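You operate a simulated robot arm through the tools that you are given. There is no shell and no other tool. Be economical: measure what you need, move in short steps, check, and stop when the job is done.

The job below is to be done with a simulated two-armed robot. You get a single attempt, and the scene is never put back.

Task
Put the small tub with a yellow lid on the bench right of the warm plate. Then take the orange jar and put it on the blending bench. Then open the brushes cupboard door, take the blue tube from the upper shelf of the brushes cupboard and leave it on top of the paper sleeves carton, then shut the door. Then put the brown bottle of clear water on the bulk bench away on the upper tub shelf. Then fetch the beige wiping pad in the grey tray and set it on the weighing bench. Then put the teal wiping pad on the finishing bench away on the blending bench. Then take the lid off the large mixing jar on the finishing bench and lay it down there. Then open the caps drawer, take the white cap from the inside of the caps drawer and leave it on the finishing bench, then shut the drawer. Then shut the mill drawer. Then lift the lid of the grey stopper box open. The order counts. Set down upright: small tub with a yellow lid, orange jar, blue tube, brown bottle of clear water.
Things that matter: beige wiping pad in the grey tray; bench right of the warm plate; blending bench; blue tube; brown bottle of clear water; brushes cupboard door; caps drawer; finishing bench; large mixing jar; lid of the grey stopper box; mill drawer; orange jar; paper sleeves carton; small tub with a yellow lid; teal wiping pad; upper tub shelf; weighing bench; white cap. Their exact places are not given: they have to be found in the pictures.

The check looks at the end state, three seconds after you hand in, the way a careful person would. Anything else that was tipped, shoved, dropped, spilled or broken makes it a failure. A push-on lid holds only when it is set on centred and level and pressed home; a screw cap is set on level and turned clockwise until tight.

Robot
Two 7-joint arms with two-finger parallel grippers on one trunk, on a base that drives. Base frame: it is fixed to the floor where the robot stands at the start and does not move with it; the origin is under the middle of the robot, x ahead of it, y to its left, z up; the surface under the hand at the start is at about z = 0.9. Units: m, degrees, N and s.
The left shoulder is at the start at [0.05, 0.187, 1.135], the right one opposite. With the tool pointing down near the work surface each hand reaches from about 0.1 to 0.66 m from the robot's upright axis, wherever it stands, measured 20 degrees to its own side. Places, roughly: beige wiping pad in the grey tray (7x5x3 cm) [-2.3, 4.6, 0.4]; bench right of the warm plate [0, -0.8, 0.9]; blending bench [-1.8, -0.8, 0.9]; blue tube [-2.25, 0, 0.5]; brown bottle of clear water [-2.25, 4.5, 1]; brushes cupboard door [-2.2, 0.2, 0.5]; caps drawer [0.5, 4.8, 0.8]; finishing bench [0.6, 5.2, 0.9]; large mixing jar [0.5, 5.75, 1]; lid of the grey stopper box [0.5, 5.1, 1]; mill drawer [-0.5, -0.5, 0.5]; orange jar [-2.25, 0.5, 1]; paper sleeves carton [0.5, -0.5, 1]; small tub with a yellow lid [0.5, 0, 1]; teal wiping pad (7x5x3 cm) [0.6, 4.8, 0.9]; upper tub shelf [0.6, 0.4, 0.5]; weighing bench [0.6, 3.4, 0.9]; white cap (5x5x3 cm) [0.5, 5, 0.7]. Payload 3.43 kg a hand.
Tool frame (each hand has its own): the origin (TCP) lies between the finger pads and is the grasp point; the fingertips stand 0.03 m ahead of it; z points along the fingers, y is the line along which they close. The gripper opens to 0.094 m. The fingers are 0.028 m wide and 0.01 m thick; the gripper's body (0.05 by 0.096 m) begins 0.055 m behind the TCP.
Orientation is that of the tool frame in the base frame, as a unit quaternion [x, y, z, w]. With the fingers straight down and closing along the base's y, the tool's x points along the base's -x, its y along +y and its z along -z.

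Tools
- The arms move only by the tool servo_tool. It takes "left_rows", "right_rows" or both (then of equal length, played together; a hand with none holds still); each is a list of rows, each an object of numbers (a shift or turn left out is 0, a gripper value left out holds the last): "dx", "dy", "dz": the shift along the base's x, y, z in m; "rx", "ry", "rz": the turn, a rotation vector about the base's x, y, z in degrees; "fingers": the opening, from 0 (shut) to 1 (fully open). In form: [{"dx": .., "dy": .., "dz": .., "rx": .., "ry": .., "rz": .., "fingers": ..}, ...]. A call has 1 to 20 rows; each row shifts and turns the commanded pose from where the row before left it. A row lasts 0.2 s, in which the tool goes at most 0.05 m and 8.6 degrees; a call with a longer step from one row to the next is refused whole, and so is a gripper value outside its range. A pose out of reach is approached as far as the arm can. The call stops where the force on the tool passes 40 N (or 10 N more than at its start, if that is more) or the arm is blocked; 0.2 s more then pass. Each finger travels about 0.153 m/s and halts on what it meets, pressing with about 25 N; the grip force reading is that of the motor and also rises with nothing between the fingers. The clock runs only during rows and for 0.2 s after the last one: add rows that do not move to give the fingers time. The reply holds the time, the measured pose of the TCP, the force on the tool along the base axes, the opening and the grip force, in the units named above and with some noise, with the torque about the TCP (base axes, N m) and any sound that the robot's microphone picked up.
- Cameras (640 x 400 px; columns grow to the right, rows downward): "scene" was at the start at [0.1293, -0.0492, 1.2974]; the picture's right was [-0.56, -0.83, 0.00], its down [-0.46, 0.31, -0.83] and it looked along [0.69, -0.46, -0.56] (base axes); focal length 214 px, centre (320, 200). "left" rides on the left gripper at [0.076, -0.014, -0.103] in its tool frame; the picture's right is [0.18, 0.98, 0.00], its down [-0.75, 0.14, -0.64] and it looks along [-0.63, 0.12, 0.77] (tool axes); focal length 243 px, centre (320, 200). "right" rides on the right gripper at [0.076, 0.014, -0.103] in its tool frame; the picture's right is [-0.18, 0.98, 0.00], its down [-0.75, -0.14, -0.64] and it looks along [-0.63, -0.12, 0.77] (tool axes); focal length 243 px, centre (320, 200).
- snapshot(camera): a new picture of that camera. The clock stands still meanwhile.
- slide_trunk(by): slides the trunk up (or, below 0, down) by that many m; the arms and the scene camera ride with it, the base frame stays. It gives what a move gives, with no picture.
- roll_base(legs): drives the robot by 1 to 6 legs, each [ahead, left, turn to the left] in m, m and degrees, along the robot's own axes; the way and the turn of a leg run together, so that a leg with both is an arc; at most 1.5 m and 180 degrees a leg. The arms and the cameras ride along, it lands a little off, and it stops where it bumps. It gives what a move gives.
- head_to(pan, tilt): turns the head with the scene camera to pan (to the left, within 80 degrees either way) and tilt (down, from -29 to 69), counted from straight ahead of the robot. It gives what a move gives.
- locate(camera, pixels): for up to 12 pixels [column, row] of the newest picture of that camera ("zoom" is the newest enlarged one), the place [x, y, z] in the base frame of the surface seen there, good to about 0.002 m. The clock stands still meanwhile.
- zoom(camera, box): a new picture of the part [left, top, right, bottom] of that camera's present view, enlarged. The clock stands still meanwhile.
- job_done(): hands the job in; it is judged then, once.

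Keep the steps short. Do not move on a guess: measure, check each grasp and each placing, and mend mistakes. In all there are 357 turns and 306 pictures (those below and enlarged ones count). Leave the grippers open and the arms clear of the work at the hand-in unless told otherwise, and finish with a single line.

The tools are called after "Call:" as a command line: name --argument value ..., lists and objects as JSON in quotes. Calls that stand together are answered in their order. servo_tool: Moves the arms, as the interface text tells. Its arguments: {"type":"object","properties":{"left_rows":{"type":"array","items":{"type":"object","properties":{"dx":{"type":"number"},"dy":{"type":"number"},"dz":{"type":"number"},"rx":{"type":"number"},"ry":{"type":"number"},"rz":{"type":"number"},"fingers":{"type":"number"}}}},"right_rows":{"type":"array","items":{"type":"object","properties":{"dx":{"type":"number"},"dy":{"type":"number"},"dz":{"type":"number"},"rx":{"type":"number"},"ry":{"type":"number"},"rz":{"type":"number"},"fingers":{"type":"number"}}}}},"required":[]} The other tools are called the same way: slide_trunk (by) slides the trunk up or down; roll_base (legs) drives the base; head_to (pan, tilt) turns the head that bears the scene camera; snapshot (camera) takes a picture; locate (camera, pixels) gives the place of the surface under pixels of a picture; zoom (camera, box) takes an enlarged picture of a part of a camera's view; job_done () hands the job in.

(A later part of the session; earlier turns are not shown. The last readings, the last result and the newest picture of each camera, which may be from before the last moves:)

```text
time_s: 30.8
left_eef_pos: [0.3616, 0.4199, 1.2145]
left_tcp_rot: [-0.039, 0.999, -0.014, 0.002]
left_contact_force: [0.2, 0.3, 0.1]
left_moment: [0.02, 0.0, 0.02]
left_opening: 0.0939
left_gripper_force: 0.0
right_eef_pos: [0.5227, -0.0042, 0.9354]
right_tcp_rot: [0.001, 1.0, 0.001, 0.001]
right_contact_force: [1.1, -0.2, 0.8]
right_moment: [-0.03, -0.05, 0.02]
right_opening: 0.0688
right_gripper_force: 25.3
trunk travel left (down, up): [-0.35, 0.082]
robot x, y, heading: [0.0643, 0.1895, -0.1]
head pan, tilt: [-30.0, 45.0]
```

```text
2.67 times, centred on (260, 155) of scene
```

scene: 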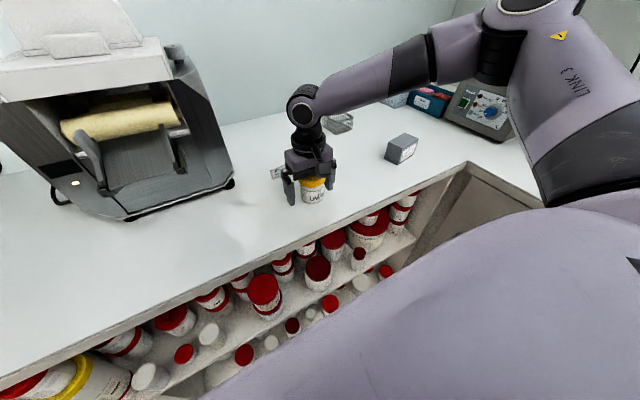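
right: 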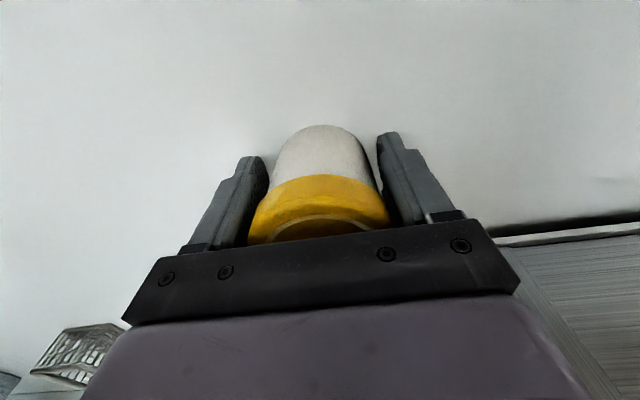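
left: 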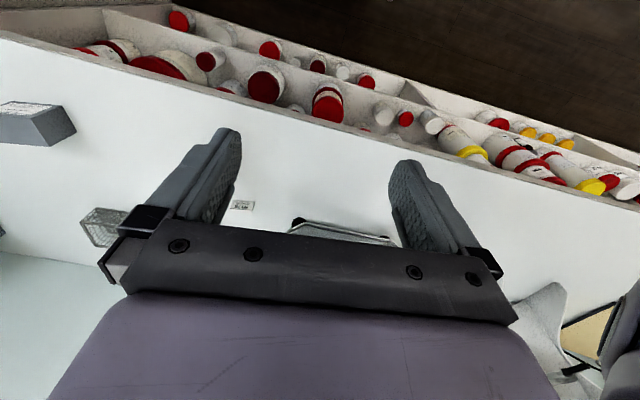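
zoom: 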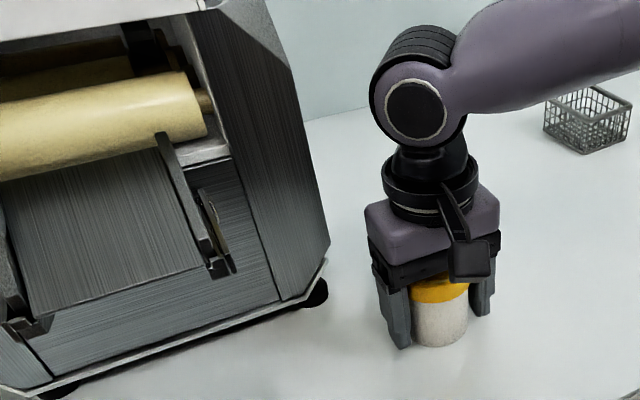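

Fingers stopped at 0.069, i.e. on the lid, high up on the pads. I'd rather grip with the pad centre at the lid's height: open, raise to z≈0.955, close again.

Call:
servo_tool --right_rows '[{"fingers": 1}, {"fingers": 1}, {"dz": 0.022, "dx": 0.003}, {"fingers": 0.6}, {"fingers": 0.5}, {"fingers": 0.3}, {}]'

Call:
servo_tool --right_rows '[{"dz": 0.01}, {"dz": 0.01}, {"dz": 0.01}, {}]'

Call:
zoom --camera "scene" --box '[160, 80, 360, 230]'

```text
time_s: 32.4
left_eef_pos: [0.3619, 0.4208, 1.2153]
left_tcp_rot: [-0.04, 0.999, -0.014, 0.003]
left_contact_force: [0.2, 0.0, 0.2]
left_moment: [-0.04, 0.02, -0.02]
left_opening: 0.094
left_gripper_force: 0.1
right_eef_pos: [0.5293, -0.0032, 0.9552]
right_tcp_rot: [0.001, 1.0, 0.0, 0.0]
right_contact_force: [0.6, -0.4, 0.7]
right_moment: [0.01, 0.0, 0.01]
right_opening: 0.0669
right_gripper_force: 25.6
trunk travel left (down, up): [-0.35, 0.082]
robot x, y, heading: [0.0605, 0.1881, -0.0]
head pan, tilt: [-30.0, 45.0]
```

```text
time_s: 33.4
left_eef_pos: [0.3633, 0.4199, 1.215]
left_tcp_rot: [-0.04, 0.999, -0.013, 0.001]
left_contact_force: [-1.2, -0.4, -0.1]
left_moment: [0.02, 0.0, 0.03]
left_opening: 0.0939
left_gripper_force: 0.1
right_eef_pos: [0.5276, -0.0012, 0.9861]
right_tcp_rot: [0.001, 1.0, 0.0, 0.001]
right_contact_force: [-0.2, 0.0, -2.1]
right_moment: [-0.02, 0.0, 0.0]
right_opening: 0.0669
right_gripper_force: 25.5
trunk travel left (down, up): [-0.35, 0.082]
robot x, y, heading: [0.0592, 0.1893, -0.3]
head pan, tilt: [-30.0, 45.0]
```

```text
2.67 times, centred on (260, 155) of scene
```

zoom: 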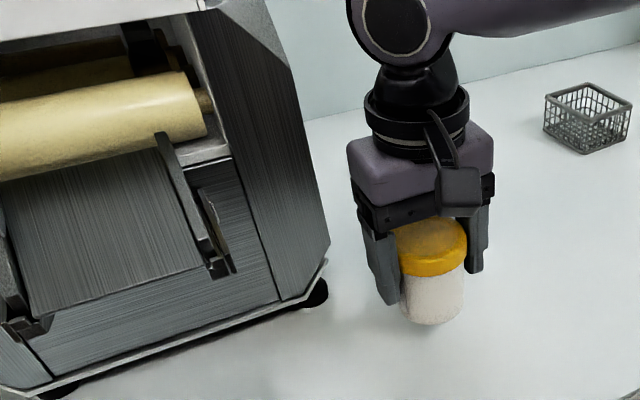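

Held (opening 0.067, −2 N). I lift it, draw the hand in, then back up and turn right to face the other bench.

Call:
servo_tool --right_rows '[{"dz": 0.03}, {"dz": 0.04}, {"dz": 0.04}, {"dx": -0.03, "dy": -0.01}, {"dx": -0.03, "dy": -0.01}, {}]'

Call:
roll_base --legs '[[-0.16, 0, 0], [0, 0, -90]]'

Call:
head_to --pan 0 --tilt 30

Call:
snapshot --camera "scene"

```text
time_s: 34.8
left_eef_pos: [0.363, 0.4194, 1.215]
left_tcp_rot: [-0.039, 0.999, -0.014, 0.002]
left_contact_force: [-0.6, -0.2, -0.5]
left_moment: [0.01, -0.02, -0.01]
left_opening: 0.0938
left_gripper_force: 0.1
right_eef_pos: [0.469, -0.0201, 1.096]
right_tcp_rot: [0.0, 1.0, 0.001, 0.001]
right_contact_force: [1.1, 0.5, -1.8]
right_moment: [0.01, 0.01, 0.0]
right_opening: 0.067
right_gripper_force: 24.5
trunk travel left (down, up): [-0.35, 0.082]
robot x, y, heading: [0.0598, 0.1884, 0.1]
head pan, tilt: [-30.0, 45.0]
```

```text
time_s: 40.0
left_eef_pos: [0.134, -0.1128, 1.2144]
left_tcp_rot: [0.677, 0.736, -0.011, -0.008]
left_contact_force: [-0.9, -0.2, -0.4]
left_moment: [-0.02, 0.0, -0.01]
left_opening: 0.094
left_gripper_force: 0.1
right_eef_pos: [-0.3065, -0.2207, 1.0964]
right_tcp_rot: [0.706, 0.709, -0.001, 0.0]
right_contact_force: [0.8, -0.2, -1.0]
right_moment: [0.0, 0.04, 0.03]
right_opening: 0.0671
right_gripper_force: 25.1
trunk travel left (down, up): [-0.35, 0.082]
robot x, y, heading: [-0.0983, 0.1934, -89.9]
head pan, tilt: [-30.0, 45.0]
```

```text
time_s: 41.0
left_eef_pos: [0.134, -0.1131, 1.2152]
left_tcp_rot: [0.677, 0.736, -0.011, -0.008]
left_contact_force: [-0.3, 0.6, 0.7]
left_moment: [-0.05, 0.0, -0.02]
left_opening: 0.0938
left_gripper_force: 0.0
right_eef_pos: [-0.305, -0.2215, 1.097]
right_tcp_rot: [0.706, 0.708, 0.0, 0.0]
right_contact_force: [0.7, 0.5, -1.6]
right_moment: [0.03, 0.04, 0.01]
right_opening: 0.0668
right_gripper_force: 25.6
trunk travel left (down, up): [-0.35, 0.082]
robot x, y, heading: [-0.0987, 0.1906, -89.7]
head pan, tilt: [0.0, 30.0]
```

```text
272 pictures are left
```

scene: 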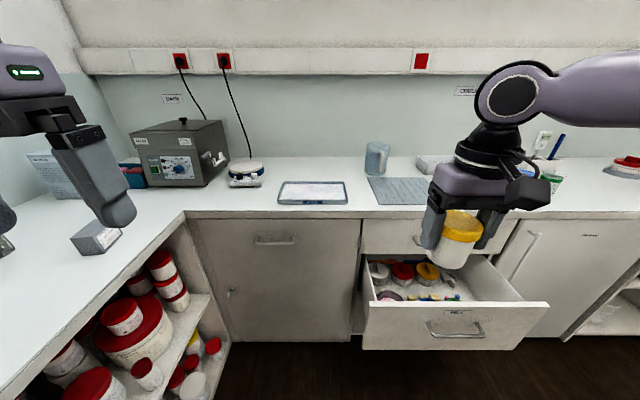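

The open mill drawer is in view at (450,300). I measure the bench region right of the warm plate, around the tablet, and the drawer.

Call:
locate --camera "scene" --pixels '[[245, 180], [280, 192], [345, 192], [312, 183], [312, 203], [262, 195], [355, 190], [370, 190], [312, 213], [312, 170], [365, 345], [548, 303]]'

Call:
zoom --camera "scene" --box '[120, 50, 460, 260]'

```text
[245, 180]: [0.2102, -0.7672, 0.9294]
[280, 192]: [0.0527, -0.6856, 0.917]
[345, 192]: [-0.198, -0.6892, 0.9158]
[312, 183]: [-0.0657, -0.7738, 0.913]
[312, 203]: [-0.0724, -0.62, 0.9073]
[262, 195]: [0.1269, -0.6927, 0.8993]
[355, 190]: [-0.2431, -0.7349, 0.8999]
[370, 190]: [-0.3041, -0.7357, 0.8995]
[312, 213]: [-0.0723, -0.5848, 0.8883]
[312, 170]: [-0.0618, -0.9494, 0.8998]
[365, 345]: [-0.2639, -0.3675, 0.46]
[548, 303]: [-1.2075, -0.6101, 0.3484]
```

```text
1.88 times, centred on (290, 155) of scene
```

zoom: 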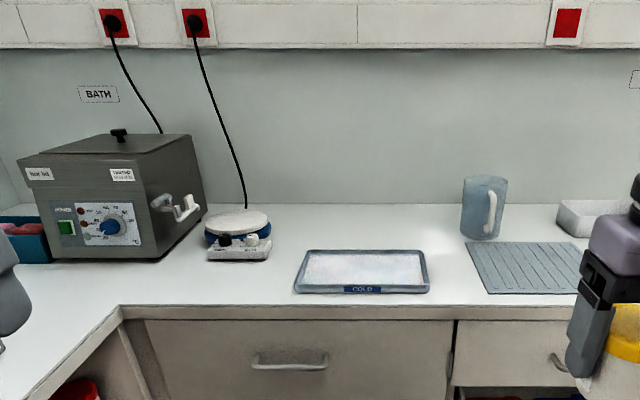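

The warm plate is the round blue device at (0.21,-0.8); the COLD tray sits at y −0.62…−0.78. A clear spot right of the plate is about (0.02,-0.85), behind the tray. I drive: 0.14 left, 0.45 ahead, 15° left turn.

Call:
roll_base --legs '[[0, 0.14, 0], [0.45, 0, 0], [0, 0, 15]]'

Call:
snapshot --camera "scene"

```text
time_s: 45.3
left_eef_pos: [0.2811, -0.5642, 1.2151]
left_tcp_rot: [0.673, 0.739, -0.011, -0.008]
left_contact_force: [-0.8, 0.0, 1.0]
left_moment: [-0.02, 0.04, 0.0]
left_opening: 0.0938
left_gripper_force: 0.1
right_eef_pos: [-0.1562, -0.6769, 1.0964]
right_tcp_rot: [0.701, 0.713, 0.0, 0.0]
right_contact_force: [-0.6, 0.4, -1.3]
right_moment: [0.0, 0.01, 0.01]
right_opening: 0.0664
right_gripper_force: 24.5
trunk travel left (down, up): [-0.35, 0.082]
robot x, y, heading: [0.0468, -0.2633, -88.9]
head pan, tilt: [0.0, 30.0]
stopped in leg 2: the robot was blocked; the commanded pose is now the measured one
```

```text
270 pictures are left
```

scene: 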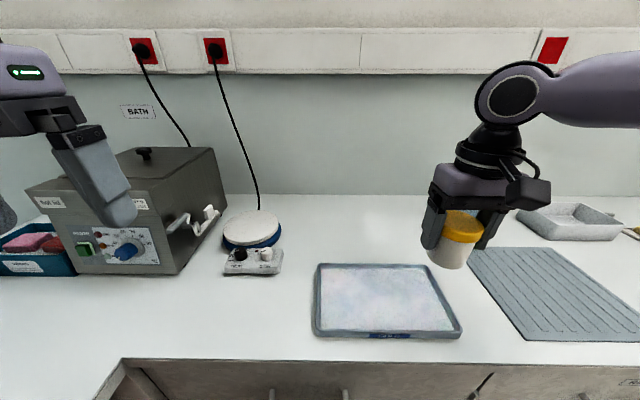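

Blocked near the end of leg 2 (0.32 m from the bench front is the limit). I back off 3 cm and turn 15° left.

Call:
roll_base --legs '[[-0.03, 0, 0], [0, 0, 15]]'

Call:
snapshot --camera "scene"

Call:
locate --camera "scene" --pixels '[[200, 215], [250, 240], [300, 220], [340, 225], [280, 260], [330, 260]]'

```text
time_s: 47.0
left_eef_pos: [0.349, -0.4664, 1.2155]
left_tcp_rot: [0.574, 0.819, -0.012, -0.006]
left_contact_force: [0.0, -0.4, 0.1]
left_moment: [0.0, -0.01, -0.02]
left_opening: 0.094
left_gripper_force: 0.0
right_eef_pos: [-0.0464, -0.6847, 1.0966]
right_tcp_rot: [0.606, 0.796, -0.001, 0.0]
right_contact_force: [0.2, -0.7, -0.9]
right_moment: [-0.01, 0.01, -0.01]
right_opening: 0.0669
right_gripper_force: 24.8
trunk travel left (down, up): [-0.35, 0.082]
robot x, y, heading: [0.0433, -0.2345, -74.7]
head pan, tilt: [0.0, 30.0]
```

```text
269 pictures are left
```

scene: 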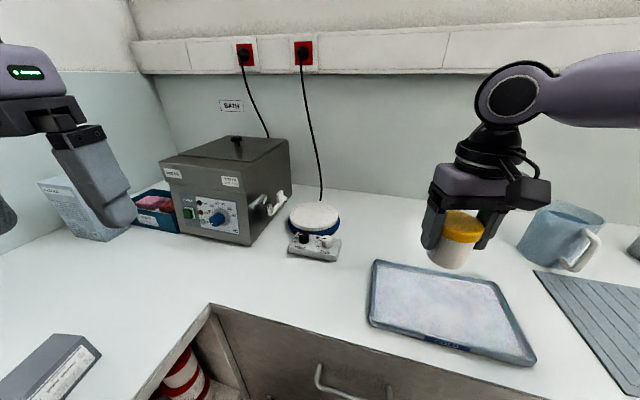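

```text
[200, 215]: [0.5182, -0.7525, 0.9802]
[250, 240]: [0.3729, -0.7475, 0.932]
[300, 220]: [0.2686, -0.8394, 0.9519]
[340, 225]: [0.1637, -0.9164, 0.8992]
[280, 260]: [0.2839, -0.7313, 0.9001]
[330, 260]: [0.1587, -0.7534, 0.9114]
```

I carry the tub to (0.03,-0.84), first partly down for better reach.

Call:
servo_tool --right_rows '[{"dx": 0.015, "dy": -0.03, "dz": -0.02}, {"dx": 0.015, "dy": -0.03, "dz": -0.02}, {"dx": 0.015, "dy": -0.03, "dz": -0.02}, {"dx": 0.015, "dy": -0.033}, {"dx": 0.016, "dy": -0.032}, {}]'

Call:
snapshot --camera "scene"

```text
time_s: 48.4
left_eef_pos: [0.3494, -0.4666, 1.2157]
left_tcp_rot: [0.573, 0.819, -0.012, -0.007]
left_contact_force: [0.4, -1.1, 0.1]
left_moment: [-0.01, -0.01, 0.02]
left_opening: 0.0937
left_gripper_force: 0.0
right_eef_pos: [-0.0327, -0.7967, 1.0392]
right_tcp_rot: [0.606, 0.795, 0.0, 0.001]
right_contact_force: [0.2, -0.8, -0.2]
right_moment: [0.01, 0.01, -0.03]
right_opening: 0.0666
right_gripper_force: 24.7
right hand out of reach, approached as far as the arm can: row 3, 4, 5
trunk travel left (down, up): [-0.35, 0.082]
robot x, y, heading: [0.0476, -0.2335, -74.7]
head pan, tilt: [0.0, 30.0]
```

```text
268 pictures are left
```

scene: 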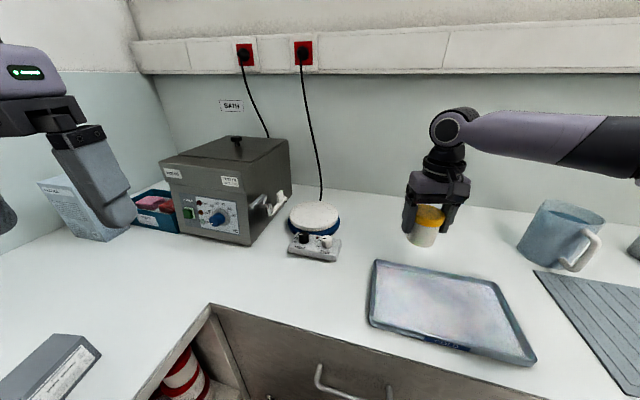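

Limited again; lower down reach improves. I descend to z≈0.985 (tub bottom 0.93, above the tray) and extend again.

Call:
servo_tool --right_rows '[{"dz": -0.025}, {"dz": -0.025}, {"dx": 0.01, "dy": -0.02}, {"dx": 0.01, "dy": -0.02}, {"dx": 0.01, "dy": -0.02}, {}]'

Call:
locate --camera "scene" --pixels '[[376, 262], [410, 266], [470, 278], [494, 284], [370, 300], [340, 248], [372, 262]]'

```text
time_s: 49.8
left_eef_pos: [0.35, -0.4656, 1.2158]
left_tcp_rot: [0.574, 0.819, -0.012, -0.007]
left_contact_force: [-0.1, 0.3, -0.3]
left_moment: [0.01, 0.03, -0.03]
left_opening: 0.0941
left_gripper_force: 0.0
right_eef_pos: [-0.0476, -0.8086, 0.9937]
right_tcp_rot: [0.606, 0.795, 0.0, 0.001]
right_contact_force: [0.6, 0.4, -1.5]
right_moment: [-0.01, -0.05, -0.02]
right_opening: 0.0667
right_gripper_force: 24.4
right hand out of reach, approached as far as the arm can: row 2, 3, 4, 5
trunk travel left (down, up): [-0.35, 0.082]
robot x, y, heading: [0.0464, -0.2353, -74.5]
head pan, tilt: [0.0, 30.0]
```

```text
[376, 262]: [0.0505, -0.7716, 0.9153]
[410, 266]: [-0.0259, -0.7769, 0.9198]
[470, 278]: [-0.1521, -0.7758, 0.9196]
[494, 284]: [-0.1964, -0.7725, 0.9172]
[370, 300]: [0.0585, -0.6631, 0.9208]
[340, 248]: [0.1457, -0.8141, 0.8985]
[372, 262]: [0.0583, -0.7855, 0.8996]
```

I raise the trunk 0.08 m, which should give more horizontal reach, then extend to (−0.03,−0.835).

Call:
slide_trunk --by 0.08

Call:
servo_tool --right_rows '[{"dz": -0.03}, {"dz": -0.03}, {"dz": -0.02}, {"dx": 0.005, "dy": -0.015}, {"dx": 0.005, "dy": -0.015}, {}]'

```text
time_s: 51.0
left_eef_pos: [0.3492, -0.4665, 1.2962]
left_tcp_rot: [0.574, 0.819, -0.013, -0.007]
left_contact_force: [-0.2, 0.4, 0.9]
left_moment: [0.01, -0.01, 0.0]
left_opening: 0.094
left_gripper_force: 0.0
right_eef_pos: [-0.0478, -0.8091, 1.0743]
right_tcp_rot: [0.606, 0.795, 0.0, 0.001]
right_contact_force: [0.4, 0.3, -1.5]
right_moment: [0.02, 0.0, 0.0]
right_opening: 0.0666
right_gripper_force: 24.4
trunk travel left (down, up): [-0.43, 0.002]
robot x, y, heading: [0.046, -0.2372, -74.5]
head pan, tilt: [0.0, 30.0]
```

```text
time_s: 52.4
left_eef_pos: [0.349, -0.4665, 1.2953]
left_tcp_rot: [0.573, 0.819, -0.012, -0.007]
left_contact_force: [-0.3, 0.7, -0.1]
left_moment: [0.02, 0.02, 0.0]
left_opening: 0.0939
left_gripper_force: 0.1
right_eef_pos: [-0.0685, -0.8079, 1.0103]
right_tcp_rot: [0.606, 0.796, 0.0, 0.001]
right_contact_force: [-0.7, -0.5, -1.1]
right_moment: [-0.04, -0.02, -0.02]
right_opening: 0.0668
right_gripper_force: 24.9
right hand out of reach, approached as far as the arm can: row 1, 2, 3, 4, 5
trunk travel left (down, up): [-0.43, 0.002]
robot x, y, heading: [0.0487, -0.2354, -74.6]
head pan, tilt: [0.0, 30.0]
```

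Raising the trunk did not help. I put it back and try creeping the base a little closer (and 3 cm toward +x, away from the open drawer's corner) to see whether it was the drawer that blocked it.

Call:
slide_trunk --by -0.08

Call:
servo_tool --right_rows '[{"dx": 0.01, "dy": 0.02, "dz": 0.04}, {"dx": 0.01, "dy": 0.01, "dz": 0.04}, {}]'

Call:
roll_base --legs '[[0, 0.04, 0], [0.05, 0, 0]]'

```text
time_s: 53.5
left_eef_pos: [0.3496, -0.4653, 1.2156]
left_tcp_rot: [0.574, 0.819, -0.012, -0.006]
left_contact_force: [0.8, 0.4, 0.9]
left_moment: [-0.03, 0.02, -0.03]
left_opening: 0.094
left_gripper_force: 0.1
right_eef_pos: [-0.0685, -0.8088, 0.9331]
right_tcp_rot: [0.606, 0.795, -0.001, 0.004]
right_contact_force: [2.5, -11.2, 16.1]
right_moment: [0.0, -0.06, -0.1]
right_opening: 0.0658
right_gripper_force: 25.3
trunk travel left (down, up): [-0.35, 0.082]
robot x, y, heading: [0.049, -0.233, -74.7]
head pan, tilt: [0.0, 30.0]
```

```text
time_s: 53.9
left_eef_pos: [0.3502, -0.4675, 1.2154]
left_tcp_rot: [0.573, 0.819, -0.014, -0.007]
left_contact_force: [0.3, 0.8, -0.2]
left_moment: [-0.06, 0.03, 0.0]
left_opening: 0.0942
left_gripper_force: 0.1
right_eef_pos: [-0.0704, -0.8027, 0.9434]
right_tcp_rot: [0.613, 0.79, -0.009, -0.001]
right_contact_force: [2.2, -19.3, -15.9]
right_moment: [-0.73, 0.49, -0.71]
right_opening: 0.0668
right_gripper_force: 24.8
trunk travel left (down, up): [-0.35, 0.082]
robot x, y, heading: [0.0458, -0.2323, -74.5]
head pan, tilt: [0.0, 30.0]
stopped in row 1 (right hand): the force on the tool passed its limit at 71 N (the readings are from after the stop); the commanded pose is now the measured one
```

```text
time_s: 54.8
left_eef_pos: [0.3641, -0.4635, 1.2149]
left_tcp_rot: [0.574, 0.819, -0.013, -0.006]
left_contact_force: [-0.8, 0.1, 0.1]
left_moment: [-0.02, -0.03, -0.02]
left_opening: 0.094
left_gripper_force: 0.1
right_eef_pos: [-0.0608, -0.8028, 0.9472]
right_tcp_rot: [0.615, 0.788, -0.017, 0.001]
right_contact_force: [2.7, -1.8, -1.5]
right_moment: [-0.06, 0.02, -0.15]
right_opening: 0.0664
right_gripper_force: 25.5
trunk travel left (down, up): [-0.35, 0.082]
robot x, y, heading: [0.0637, -0.231, -74.9]
head pan, tilt: [0.0, 30.0]
stopped in leg 1: the force on the tool passed its limit at 48 N (the readings are from after the stop); the commanded pose is now the measured one
```

I lowered the hand with the trunk and the tub touched down — my mistake. Let me look at the state.

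Call:
snapshot --camera "scene"

Call:
snapshot --camera "right"

Call:
zoom --camera "scene" --box '[350, 180, 510, 300]'

```text
267 pictures are left
```

scene: 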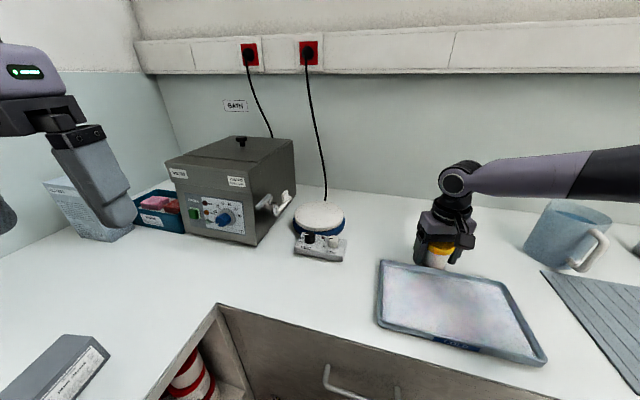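

```text
266 pictures are left
```

right: 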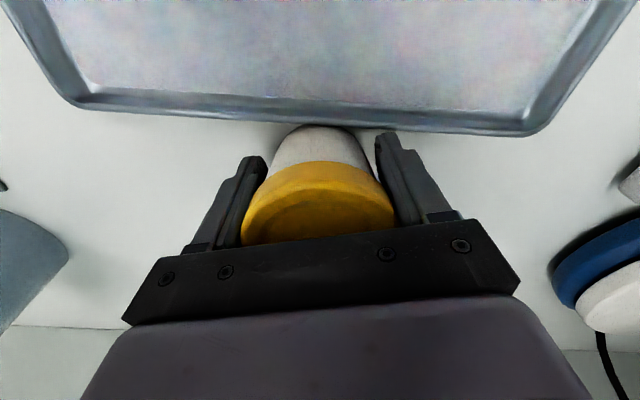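

```text
3.33 times, centred on (430, 240) of scene
```

zoom: 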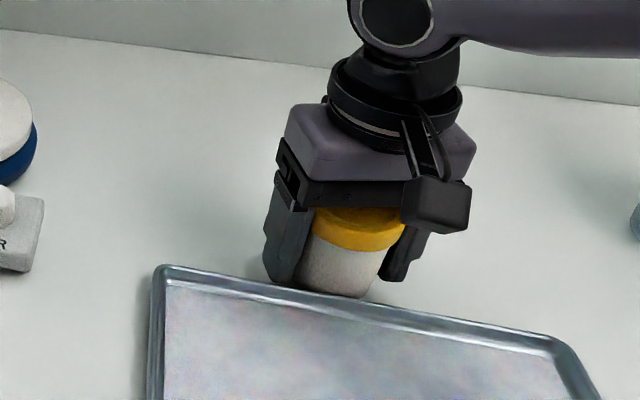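

The tub stands upright right behind the tray; the tray hasn't moved. I lift 1 cm and shift a little away from the tray (−y, +x).

Call:
servo_tool --right_rows '[{"dz": 0.008}, {"dy": -0.01}, {"dy": -0.01}, {"dx": 0.01}, {}]'

Call:
zoom --camera "scene" --box '[350, 180, 510, 300]'

Call:
snapshot --camera "right"

```text
time_s: 56.0
left_eef_pos: [0.3648, -0.4618, 1.2164]
left_tcp_rot: [0.574, 0.819, -0.013, -0.007]
left_contact_force: [0.4, 0.0, 0.1]
left_moment: [-0.02, 0.0, 0.03]
left_opening: 0.0941
left_gripper_force: 0.1
right_eef_pos: [-0.0562, -0.8198, 0.9573]
right_tcp_rot: [0.616, 0.788, -0.018, 0.001]
right_contact_force: [0.6, -0.7, -0.4]
right_moment: [0.0, -0.01, 0.04]
right_opening: 0.0665
right_gripper_force: 24.5
right hand out of reach, approached as far as the arm can: row 4
trunk travel left (down, up): [-0.35, 0.082]
robot x, y, heading: [0.0622, -0.2292, -74.8]
head pan, tilt: [0.0, 30.0]
```

```text
3.33 times, centred on (430, 240) of scene
```

zoom: 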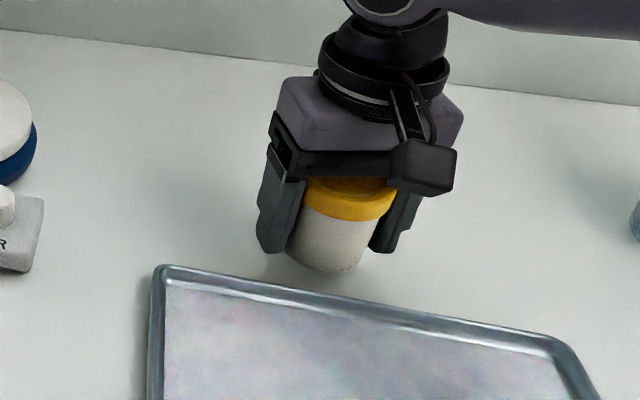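

```text
263 pictures are left
```

right: 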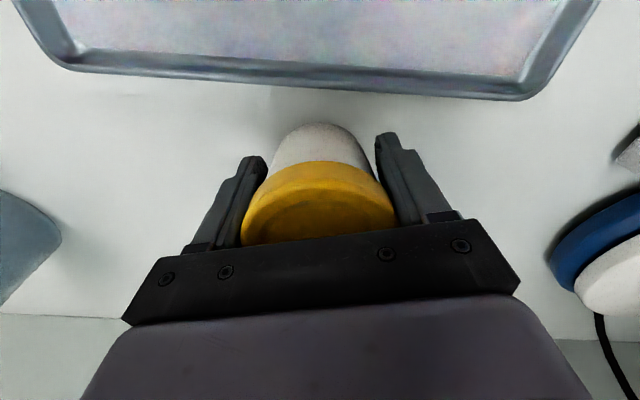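

Clear of the tray now. Turning the base 6° left brings the tub to about (0.01,-0.83).

Call:
roll_base --legs '[[0, 0, 6]]'

Call:
zoom --camera "scene" --box '[350, 160, 550, 310]'

Call:
snapshot --camera "right"

```text
time_s: 57.0
left_eef_pos: [0.3883, -0.4285, 1.2163]
left_tcp_rot: [0.531, 0.847, -0.013, -0.006]
left_contact_force: [0.1, -0.4, 0.5]
left_moment: [0.04, 0.02, -0.01]
left_opening: 0.0942
left_gripper_force: 0.0
right_eef_pos: [0.0066, -0.8282, 0.9582]
right_tcp_rot: [0.574, 0.819, -0.017, 0.002]
right_contact_force: [-0.1, -0.2, -1.3]
right_moment: [0.01, 0.03, 0.0]
right_opening: 0.0663
right_gripper_force: 25.2
trunk travel left (down, up): [-0.35, 0.082]
robot x, y, heading: [0.0619, -0.2331, -68.4]
head pan, tilt: [0.0, 30.0]
```

```text
2.67 times, centred on (450, 235) of scene
```

zoom: 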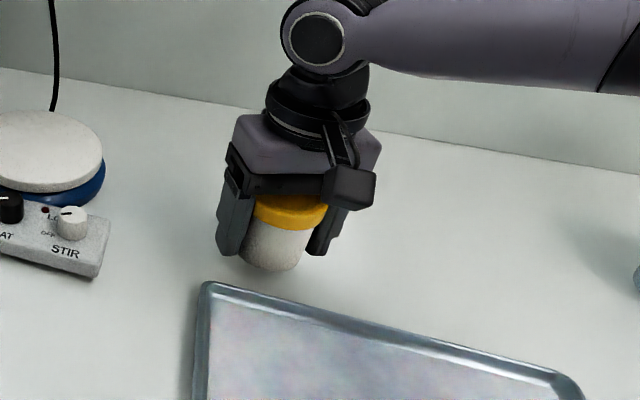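

```text
261 pictures are left
```

right: 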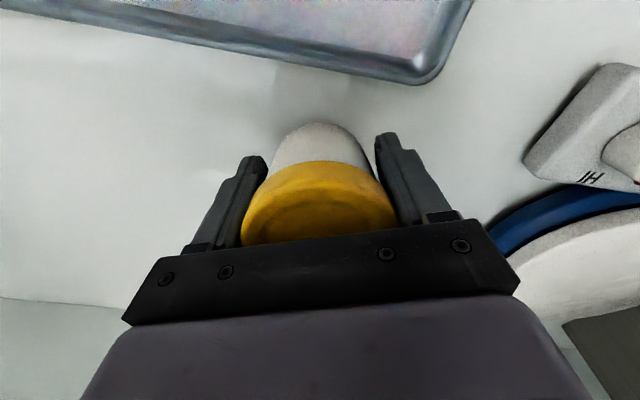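

Good spot: between plate and tray, behind. Now lower slowly until contact.

Call:
servo_tool --right_rows '[{"dz": -0.006}, {"dz": -0.005}, {"dz": -0.004}, {}]'

Call:
zoom --camera "scene" --box '[350, 160, 550, 310]'

```text
time_s: 58.0
left_eef_pos: [0.387, -0.4295, 1.2154]
left_tcp_rot: [0.53, 0.848, -0.013, -0.005]
left_contact_force: [0.5, 0.2, -0.1]
left_moment: [-0.03, 0.0, 0.01]
left_opening: 0.0939
left_gripper_force: 0.0
right_eef_pos: [0.0024, -0.8261, 0.9448]
right_tcp_rot: [0.574, 0.819, -0.016, 0.002]
right_contact_force: [0.0, -0.3, -0.9]
right_moment: [0.0, 0.0, -0.01]
right_opening: 0.0665
right_gripper_force: 25.2
right hand out of reach, approached as far as the arm can: row 3
trunk travel left (down, up): [-0.35, 0.082]
robot x, y, heading: [0.0634, -0.2292, -68.5]
head pan, tilt: [0.0, 30.0]
```

```text
2.67 times, centred on (450, 235) of scene
```

zoom: 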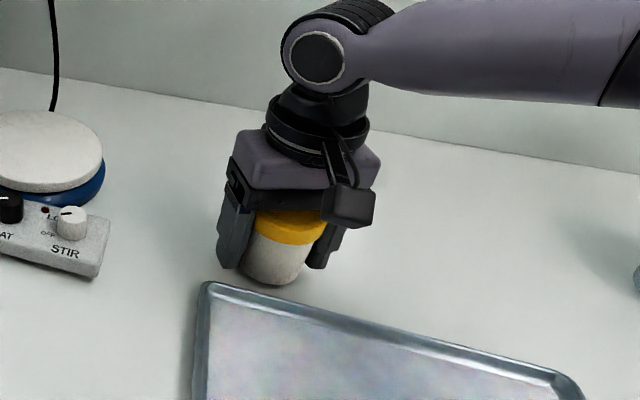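

Arm limit again; I use the trunk to lower gently: −0.009.

Call:
slide_trunk --by -0.009

Call:
zoom --camera "scene" --box '[350, 160, 550, 310]'

```text
time_s: 58.5
left_eef_pos: [0.3874, -0.4279, 1.2062]
left_tcp_rot: [0.531, 0.847, -0.013, -0.006]
left_contact_force: [0.4, -0.1, 0.2]
left_moment: [0.02, -0.03, -0.02]
left_opening: 0.0939
left_gripper_force: 0.1
right_eef_pos: [0.0046, -0.8263, 0.9367]
right_tcp_rot: [0.574, 0.819, -0.018, 0.003]
right_contact_force: [0.4, -0.5, 2.3]
right_moment: [0.07, 0.01, 0.03]
right_opening: 0.0665
right_gripper_force: 24.6
trunk travel left (down, up): [-0.341, 0.091]
robot x, y, heading: [0.0605, -0.2297, -68.8]
head pan, tilt: [0.0, 30.0]
```

```text
2.67 times, centred on (450, 235) of scene
```

zoom: 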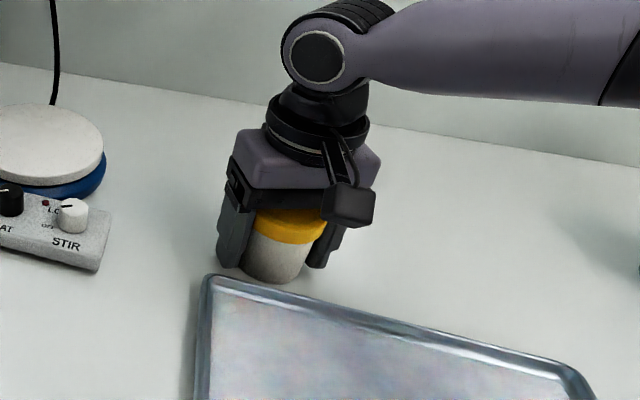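

Contact reads +2.3 N. I open the fingers and raise with the trunk straight up.

Call:
servo_tool --right_rows '[{"fingers": 0.8}, {"fingers": 0.9}, {"fingers": 1}, {}]'

Call:
slide_trunk --by 0.085

Call:
zoom --camera "scene" --box '[350, 160, 550, 310]'

```text
time_s: 59.5
left_eef_pos: [0.3872, -0.4286, 1.207]
left_tcp_rot: [0.531, 0.847, -0.012, -0.006]
left_contact_force: [0.3, -0.3, -0.6]
left_moment: [0.0, 0.0, 0.04]
left_opening: 0.094
left_gripper_force: 0.0
right_eef_pos: [0.0039, -0.8269, 0.9368]
right_tcp_rot: [0.574, 0.819, -0.017, 0.003]
right_contact_force: [0.3, -0.6, -0.2]
right_moment: [0.02, 0.03, 0.0]
right_opening: 0.0938
right_gripper_force: 0.1
trunk travel left (down, up): [-0.341, 0.091]
robot x, y, heading: [0.0671, -0.2308, -68.6]
head pan, tilt: [0.0, 30.0]
```

```text
time_s: 60.7
left_eef_pos: [0.3875, -0.4282, 1.2922]
left_tcp_rot: [0.53, 0.848, -0.014, -0.005]
left_contact_force: [0.1, -0.6, 0.3]
left_moment: [-0.01, 0.01, 0.02]
left_opening: 0.0937
left_gripper_force: 0.0
right_eef_pos: [0.0044, -0.8256, 1.0216]
right_tcp_rot: [0.574, 0.819, -0.017, 0.003]
right_contact_force: [0.7, 1.6, -0.6]
right_moment: [0.0, -0.02, 0.03]
right_opening: 0.0939
right_gripper_force: 0.1
trunk travel left (down, up): [-0.426, 0.006]
robot x, y, heading: [0.0634, -0.2293, -68.4]
head pan, tilt: [0.0, 30.0]
```

```text
2.67 times, centred on (450, 235) of scene
```

zoom: 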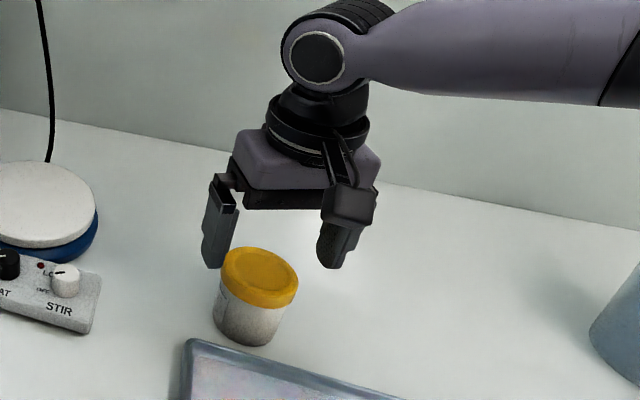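

The tub stands upright. I retract the right hand and back the base off, then turn toward the other side of the room.

Call:
servo_tool --right_rows '[{"dz": 0.04}, {"dz": 0.04}, {"dx": -0.02, "dy": 0.04, "dz": 0.01}, {"dx": -0.02, "dy": 0.04, "dz": 0.01}, {"dx": -0.01, "dy": 0.04, "dz": 0.01}, {"dy": 0.04}, {}]'

Call:
roll_base --legs '[[-0.35, 0, 0], [0, 0, -90], [0, 0, -21.5]]'

Call:
head_to --pan 0 --tilt 10

Call:
snapshot --camera "scene"

```text
time_s: 62.3
left_eef_pos: [0.387, -0.4298, 1.2918]
left_tcp_rot: [0.531, 0.847, -0.013, -0.006]
left_contact_force: [0.9, -0.4, 0.0]
left_moment: [0.01, 0.02, -0.02]
left_opening: 0.0942
left_gripper_force: 0.1
right_eef_pos: [-0.0498, -0.6652, 1.1299]
right_tcp_rot: [0.574, 0.819, -0.017, 0.002]
right_contact_force: [-0.3, 0.1, 0.2]
right_moment: [0.03, -0.02, 0.02]
right_opening: 0.0938
right_gripper_force: 0.0
trunk travel left (down, up): [-0.426, 0.006]
robot x, y, heading: [0.0601, -0.2313, -68.5]
head pan, tilt: [0.0, 30.0]
```

```text
time_s: 69.5
left_eef_pos: [-0.3673, -0.1336, 1.2919]
left_tcp_rot: [0.999, 0.052, -0.003, -0.014]
left_contact_force: [-0.2, 0.5, 0.4]
left_moment: [0.01, -0.01, 0.02]
left_opening: 0.0943
left_gripper_force: 0.1
right_eef_pos: [-0.4412, 0.3553, 1.1291]
right_tcp_rot: [1.0, 0.001, -0.012, -0.012]
right_contact_force: [0.2, -0.5, -1.0]
right_moment: [0.0, -0.01, 0.04]
right_opening: 0.0942
right_gripper_force: 0.1
trunk travel left (down, up): [-0.426, 0.006]
robot x, y, heading: [-0.0642, 0.1077, -178.5]
head pan, tilt: [0.0, 30.0]
```

```text
time_s: 70.4
left_eef_pos: [-0.3665, -0.1342, 1.2905]
left_tcp_rot: [0.999, 0.053, -0.003, -0.014]
left_contact_force: [0.1, 0.3, 0.5]
left_moment: [-0.03, 0.02, 0.01]
left_opening: 0.094
left_gripper_force: 0.0
right_eef_pos: [-0.4414, 0.3553, 1.1299]
right_tcp_rot: [1.0, 0.002, -0.013, -0.013]
right_contact_force: [-0.1, 0.1, 0.7]
right_moment: [0.02, 0.0, 0.0]
right_opening: 0.094
right_gripper_force: 0.1
trunk travel left (down, up): [-0.426, 0.006]
robot x, y, heading: [-0.067, 0.1053, -178.5]
head pan, tilt: [0.0, 10.0]
```

```text
257 pictures are left
```

scene: 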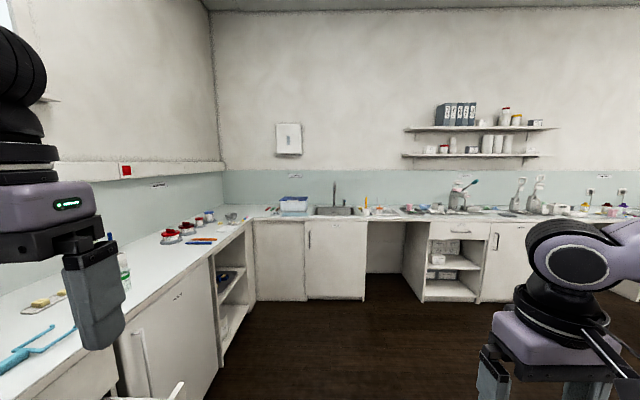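

The far bench is along x≈−2.25. I drive 1.3 m ahead and look again.

Call:
roll_base --legs '[[1.3, 0, 0]]'

Call:
head_to --pan 0 --tilt 25

Call:
snapshot --camera "scene"

Call:
zoom --camera "scene" --box '[160, 60, 480, 260]'

```text
time_s: 77.0
left_eef_pos: [-1.6718, -0.2005, 1.2904]
left_tcp_rot: [0.997, 0.07, -0.004, -0.014]
left_contact_force: [-0.9, -1.0, -0.4]
left_moment: [-0.04, 0.01, 0.0]
left_opening: 0.0939
left_gripper_force: 0.1
right_eef_pos: [-1.7612, 0.287, 1.131]
right_tcp_rot: [1.0, 0.018, -0.012, -0.011]
right_contact_force: [0.6, 0.7, -0.3]
right_moment: [-0.02, 0.01, 0.0]
right_opening: 0.0941
right_gripper_force: 0.0
trunk travel left (down, up): [-0.426, 0.006]
robot x, y, heading: [-1.3806, 0.0475, -176.6]
head pan, tilt: [0.0, 10.0]
```

```text
time_s: 77.8
left_eef_pos: [-1.671, -0.2, 1.2918]
left_tcp_rot: [0.997, 0.07, -0.003, -0.013]
left_contact_force: [0.3, 0.1, -0.9]
left_moment: [-0.01, 0.0, 0.0]
left_opening: 0.094
left_gripper_force: 0.1
right_eef_pos: [-1.7608, 0.287, 1.1303]
right_tcp_rot: [1.0, 0.018, -0.013, -0.012]
right_contact_force: [-0.1, 0.9, -0.7]
right_moment: [-0.04, 0.04, -0.01]
right_opening: 0.0941
right_gripper_force: 0.0
trunk travel left (down, up): [-0.426, 0.006]
robot x, y, heading: [-1.3831, 0.0484, -176.8]
head pan, tilt: [0.0, 25.0]
```

```text
256 pictures are left
```

scene: 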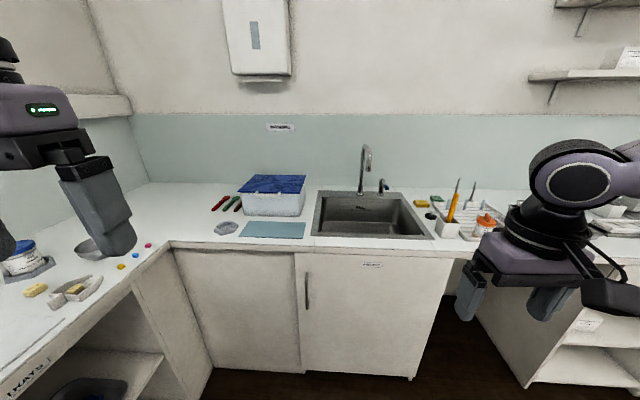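

```text
2.00 times, centred on (320, 160) of scene
```

zoom: 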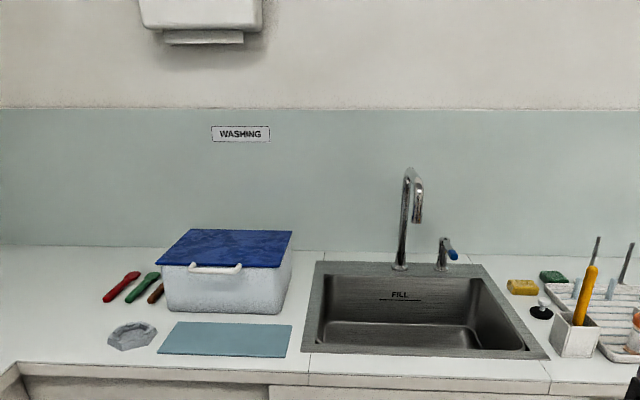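

An orange-lidded item at (485,222) next to the sink, and a labelled door at (373,265). I zoom on these and the left bench.

Call:
zoom --camera "scene" --box '[400, 160, 560, 270]'

Call:
zoom --camera "scene" --box '[280, 240, 440, 380]'

Call:
head_to --pan 55 --tilt 30

Call:
snapshot --camera "scene"

```text
3.64 times, centred on (480, 215) of scene
```

zoom: 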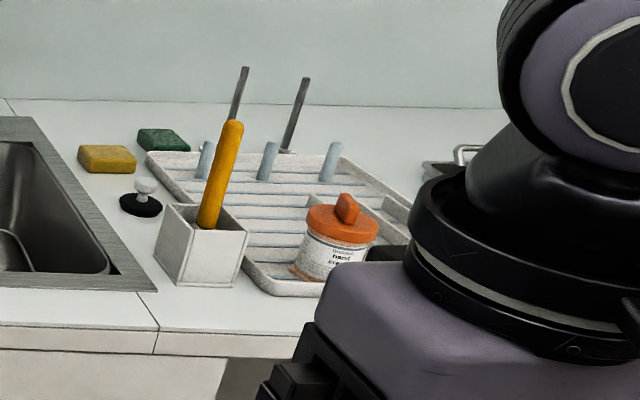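

```text
2.86 times, centred on (360, 310) of scene
```

zoom: 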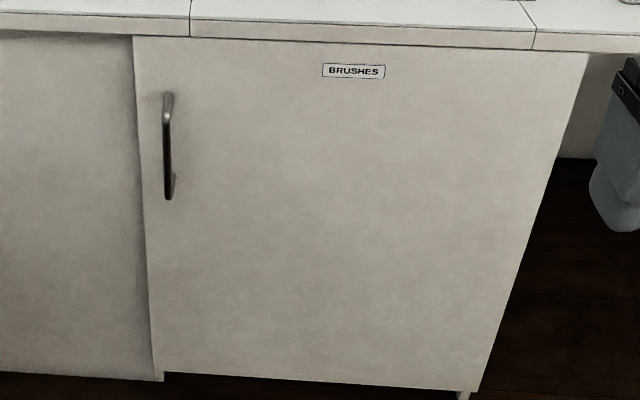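

```text
time_s: 79.0
left_eef_pos: [-1.6725, -0.2011, 1.2912]
left_tcp_rot: [0.997, 0.07, -0.002, -0.014]
left_contact_force: [0.7, -0.7, -0.6]
left_moment: [-0.01, 0.02, 0.0]
left_opening: 0.0939
left_gripper_force: 0.1
right_eef_pos: [-1.7619, 0.2867, 1.1311]
right_tcp_rot: [1.0, 0.017, -0.012, -0.011]
right_contact_force: [0.1, -0.2, 0.6]
right_moment: [-0.01, -0.03, -0.02]
right_opening: 0.0938
right_gripper_force: 0.0
trunk travel left (down, up): [-0.426, 0.006]
robot x, y, heading: [-1.3818, 0.0521, -176.5]
head pan, tilt: [55.0, 30.0]
```

```text
252 pictures are left
```

scene: 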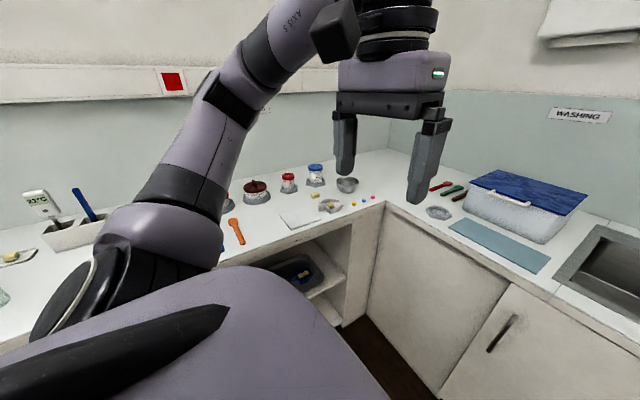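

I look back at the jar and measure it and the bench edge.

Call:
head_to --pan -25 --tilt 30

Call:
servo_tool --right_rows '[{"dx": 0.03, "dy": 0.03, "dz": 0.03}, {"dx": 0.03, "dy": 0.03, "dz": 0.02}, {"dx": 0.03, "dy": 0.03, "dz": 0.02}, {}]'

Call:
snapshot --camera "scene"

```text
time_s: 80.5
left_eef_pos: [-1.6715, -0.1994, 1.291]
left_tcp_rot: [0.997, 0.07, -0.003, -0.013]
left_contact_force: [-1.2, -0.3, -0.6]
left_moment: [0.0, 0.0, 0.0]
left_opening: 0.0939
left_gripper_force: 0.0
right_eef_pos: [-1.7616, 0.2876, 1.13]
right_tcp_rot: [1.0, 0.018, -0.013, -0.012]
right_contact_force: [-0.4, 0.1, -0.1]
right_moment: [-0.01, 0.0, -0.03]
right_opening: 0.0938
right_gripper_force: 0.0
trunk travel left (down, up): [-0.426, 0.006]
robot x, y, heading: [-1.3831, 0.0487, -176.6]
head pan, tilt: [-25.0, 30.0]
```

```text
refused: row 1 steps farther than a row can; nothing moved
```

```text
251 pictures are left
```

scene: 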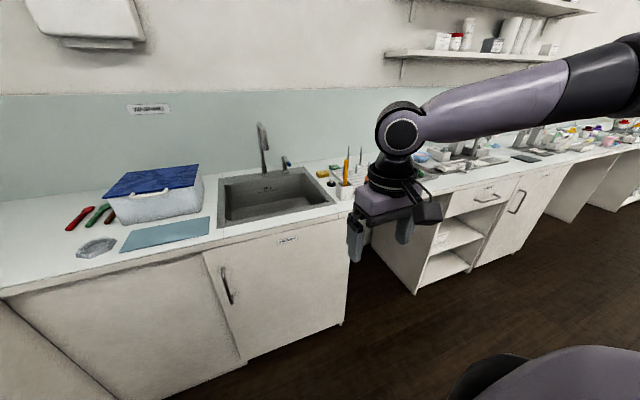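

I strafe 0.25 m right to face the jar better and pull the hand back.

Call:
roll_base --legs '[[0, -0.25, -3.4]]'

Call:
servo_tool --right_rows '[{"dx": 0.03, "dy": 0.02, "dz": 0.02}, {"dx": 0.03, "dy": 0.02, "dz": 0.02}, {"dx": 0.03, "dy": 0.02, "dz": 0.02}, {}]'

Call:
snapshot --camera "scene"

```text
time_s: 83.3
left_eef_pos: [-1.6918, 0.0683, 1.2909]
left_tcp_rot: [0.999, 0.043, -0.003, -0.014]
left_contact_force: [-0.7, 0.2, 0.2]
left_moment: [-0.03, 0.01, -0.03]
left_opening: 0.0939
left_gripper_force: 0.1
right_eef_pos: [-1.755, 0.5591, 1.1304]
right_tcp_rot: [1.0, -0.008, -0.012, -0.013]
right_contact_force: [0.2, 0.0, -0.3]
right_moment: [0.03, 0.0, 0.0]
right_opening: 0.0939
right_gripper_force: 0.0
trunk travel left (down, up): [-0.426, 0.006]
robot x, y, heading: [-1.3926, 0.3, -179.8]
head pan, tilt: [-25.0, 30.0]
```

```text
time_s: 84.3
left_eef_pos: [-1.6923, 0.0675, 1.2912]
left_tcp_rot: [0.999, 0.043, -0.002, -0.013]
left_contact_force: [-0.5, -0.2, 1.0]
left_moment: [0.01, -0.04, 0.01]
left_opening: 0.0941
left_gripper_force: 0.0
right_eef_pos: [-1.6673, 0.6204, 1.1894]
right_tcp_rot: [1.0, -0.009, -0.011, -0.012]
right_contact_force: [-0.1, 0.3, -0.1]
right_moment: [-0.03, 0.01, -0.02]
right_opening: 0.094
right_gripper_force: 0.1
trunk travel left (down, up): [-0.426, 0.006]
robot x, y, heading: [-1.3904, 0.3015, -179.8]
head pan, tilt: [-25.0, 30.0]
```

```text
250 pictures are left
```

scene: 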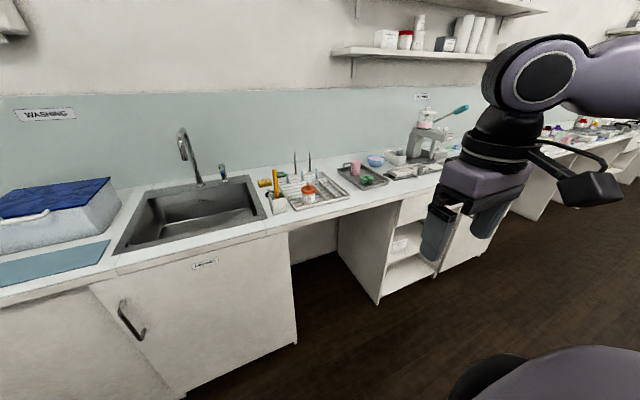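

Call:
zoom --camera "scene" --box '[240, 140, 400, 240]'

Call:
locate --camera "zoom" --pixels '[[271, 178], [250, 190], [295, 190], [272, 200], [272, 225], [300, 255], [140, 235], [225, 255], [130, 190], [272, 240]]'

```text
4.00 times, centred on (320, 190) of scene
```

zoom: 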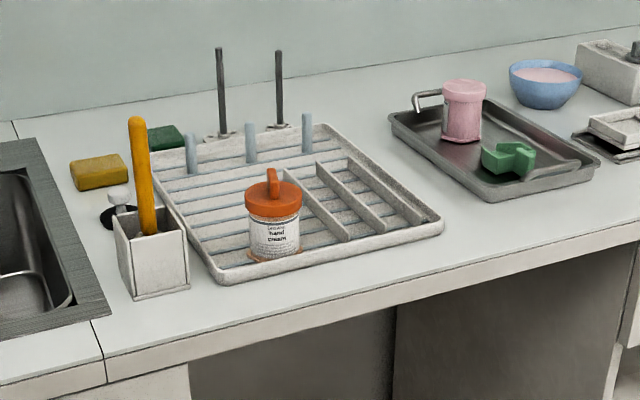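

```text
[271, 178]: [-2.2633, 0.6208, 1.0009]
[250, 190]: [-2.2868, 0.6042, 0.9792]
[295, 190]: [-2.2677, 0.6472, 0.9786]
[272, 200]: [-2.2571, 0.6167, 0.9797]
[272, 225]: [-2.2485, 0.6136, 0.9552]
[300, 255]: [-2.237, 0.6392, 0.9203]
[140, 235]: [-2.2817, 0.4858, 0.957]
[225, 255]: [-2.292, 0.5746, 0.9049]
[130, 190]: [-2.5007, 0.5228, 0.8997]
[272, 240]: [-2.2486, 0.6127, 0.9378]
```

Jar centre ≈(−2.27,0.62), lid top 0.979, knob to ~1.00. I lower the trunk to its start height and drive to about (−1.77,0.42).

Call:
locate --camera "zoom" --pixels '[[200, 335], [200, 360], [330, 190], [300, 185], [345, 235], [272, 172], [120, 270]]'

Call:
slide_trunk --by -0.085

Call:
roll_base --legs '[[0.3, -0.12, 0]]'

Call:
snapshot --camera "scene"

```text
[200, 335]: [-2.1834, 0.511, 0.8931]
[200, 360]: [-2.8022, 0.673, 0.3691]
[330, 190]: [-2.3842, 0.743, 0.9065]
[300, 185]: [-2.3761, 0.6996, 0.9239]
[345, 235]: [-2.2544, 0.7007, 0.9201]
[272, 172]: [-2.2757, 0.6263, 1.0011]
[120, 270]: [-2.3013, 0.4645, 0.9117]
```

```text
time_s: 85.5
left_eef_pos: [-1.6935, 0.0687, 1.2071]
left_tcp_rot: [0.999, 0.043, -0.003, -0.013]
left_contact_force: [-0.8, 0.6, -0.1]
left_moment: [-0.01, -0.02, 0.02]
left_opening: 0.0937
left_gripper_force: 0.0
right_eef_pos: [-1.6681, 0.6199, 1.1047]
right_tcp_rot: [1.0, -0.009, -0.011, -0.013]
right_contact_force: [0.6, -0.3, -0.5]
right_moment: [0.01, 0.02, -0.05]
right_opening: 0.0942
right_gripper_force: 0.1
trunk travel left (down, up): [-0.341, 0.091]
robot x, y, heading: [-1.3888, 0.3003, -179.8]
head pan, tilt: [-25.0, 30.0]
```

```text
time_s: 87.7
left_eef_pos: [-1.9935, 0.1891, 1.2067]
left_tcp_rot: [0.999, 0.04, -0.002, -0.014]
left_contact_force: [0.5, 0.3, 0.8]
left_moment: [-0.01, -0.03, 0.04]
left_opening: 0.0941
left_gripper_force: 0.0
right_eef_pos: [-1.9683, 0.7415, 1.104]
right_tcp_rot: [1.0, -0.011, -0.012, -0.013]
right_contact_force: [0.0, 0.3, 0.2]
right_moment: [-0.03, 0.02, 0.0]
right_opening: 0.0939
right_gripper_force: 0.1
trunk travel left (down, up): [-0.341, 0.091]
robot x, y, heading: [-1.6915, 0.4192, -180.1]
head pan, tilt: [-25.0, 30.0]
```

```text
248 pictures are left
```

scene: 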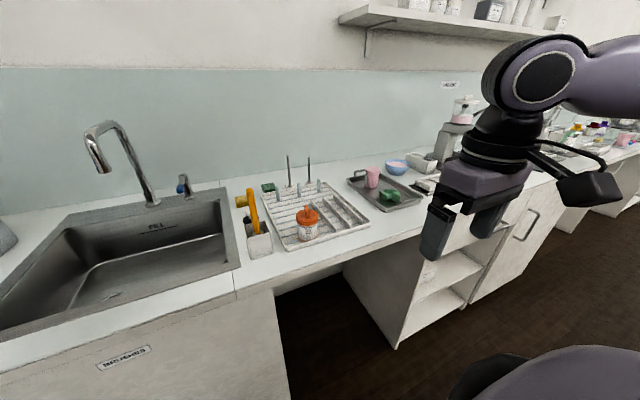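

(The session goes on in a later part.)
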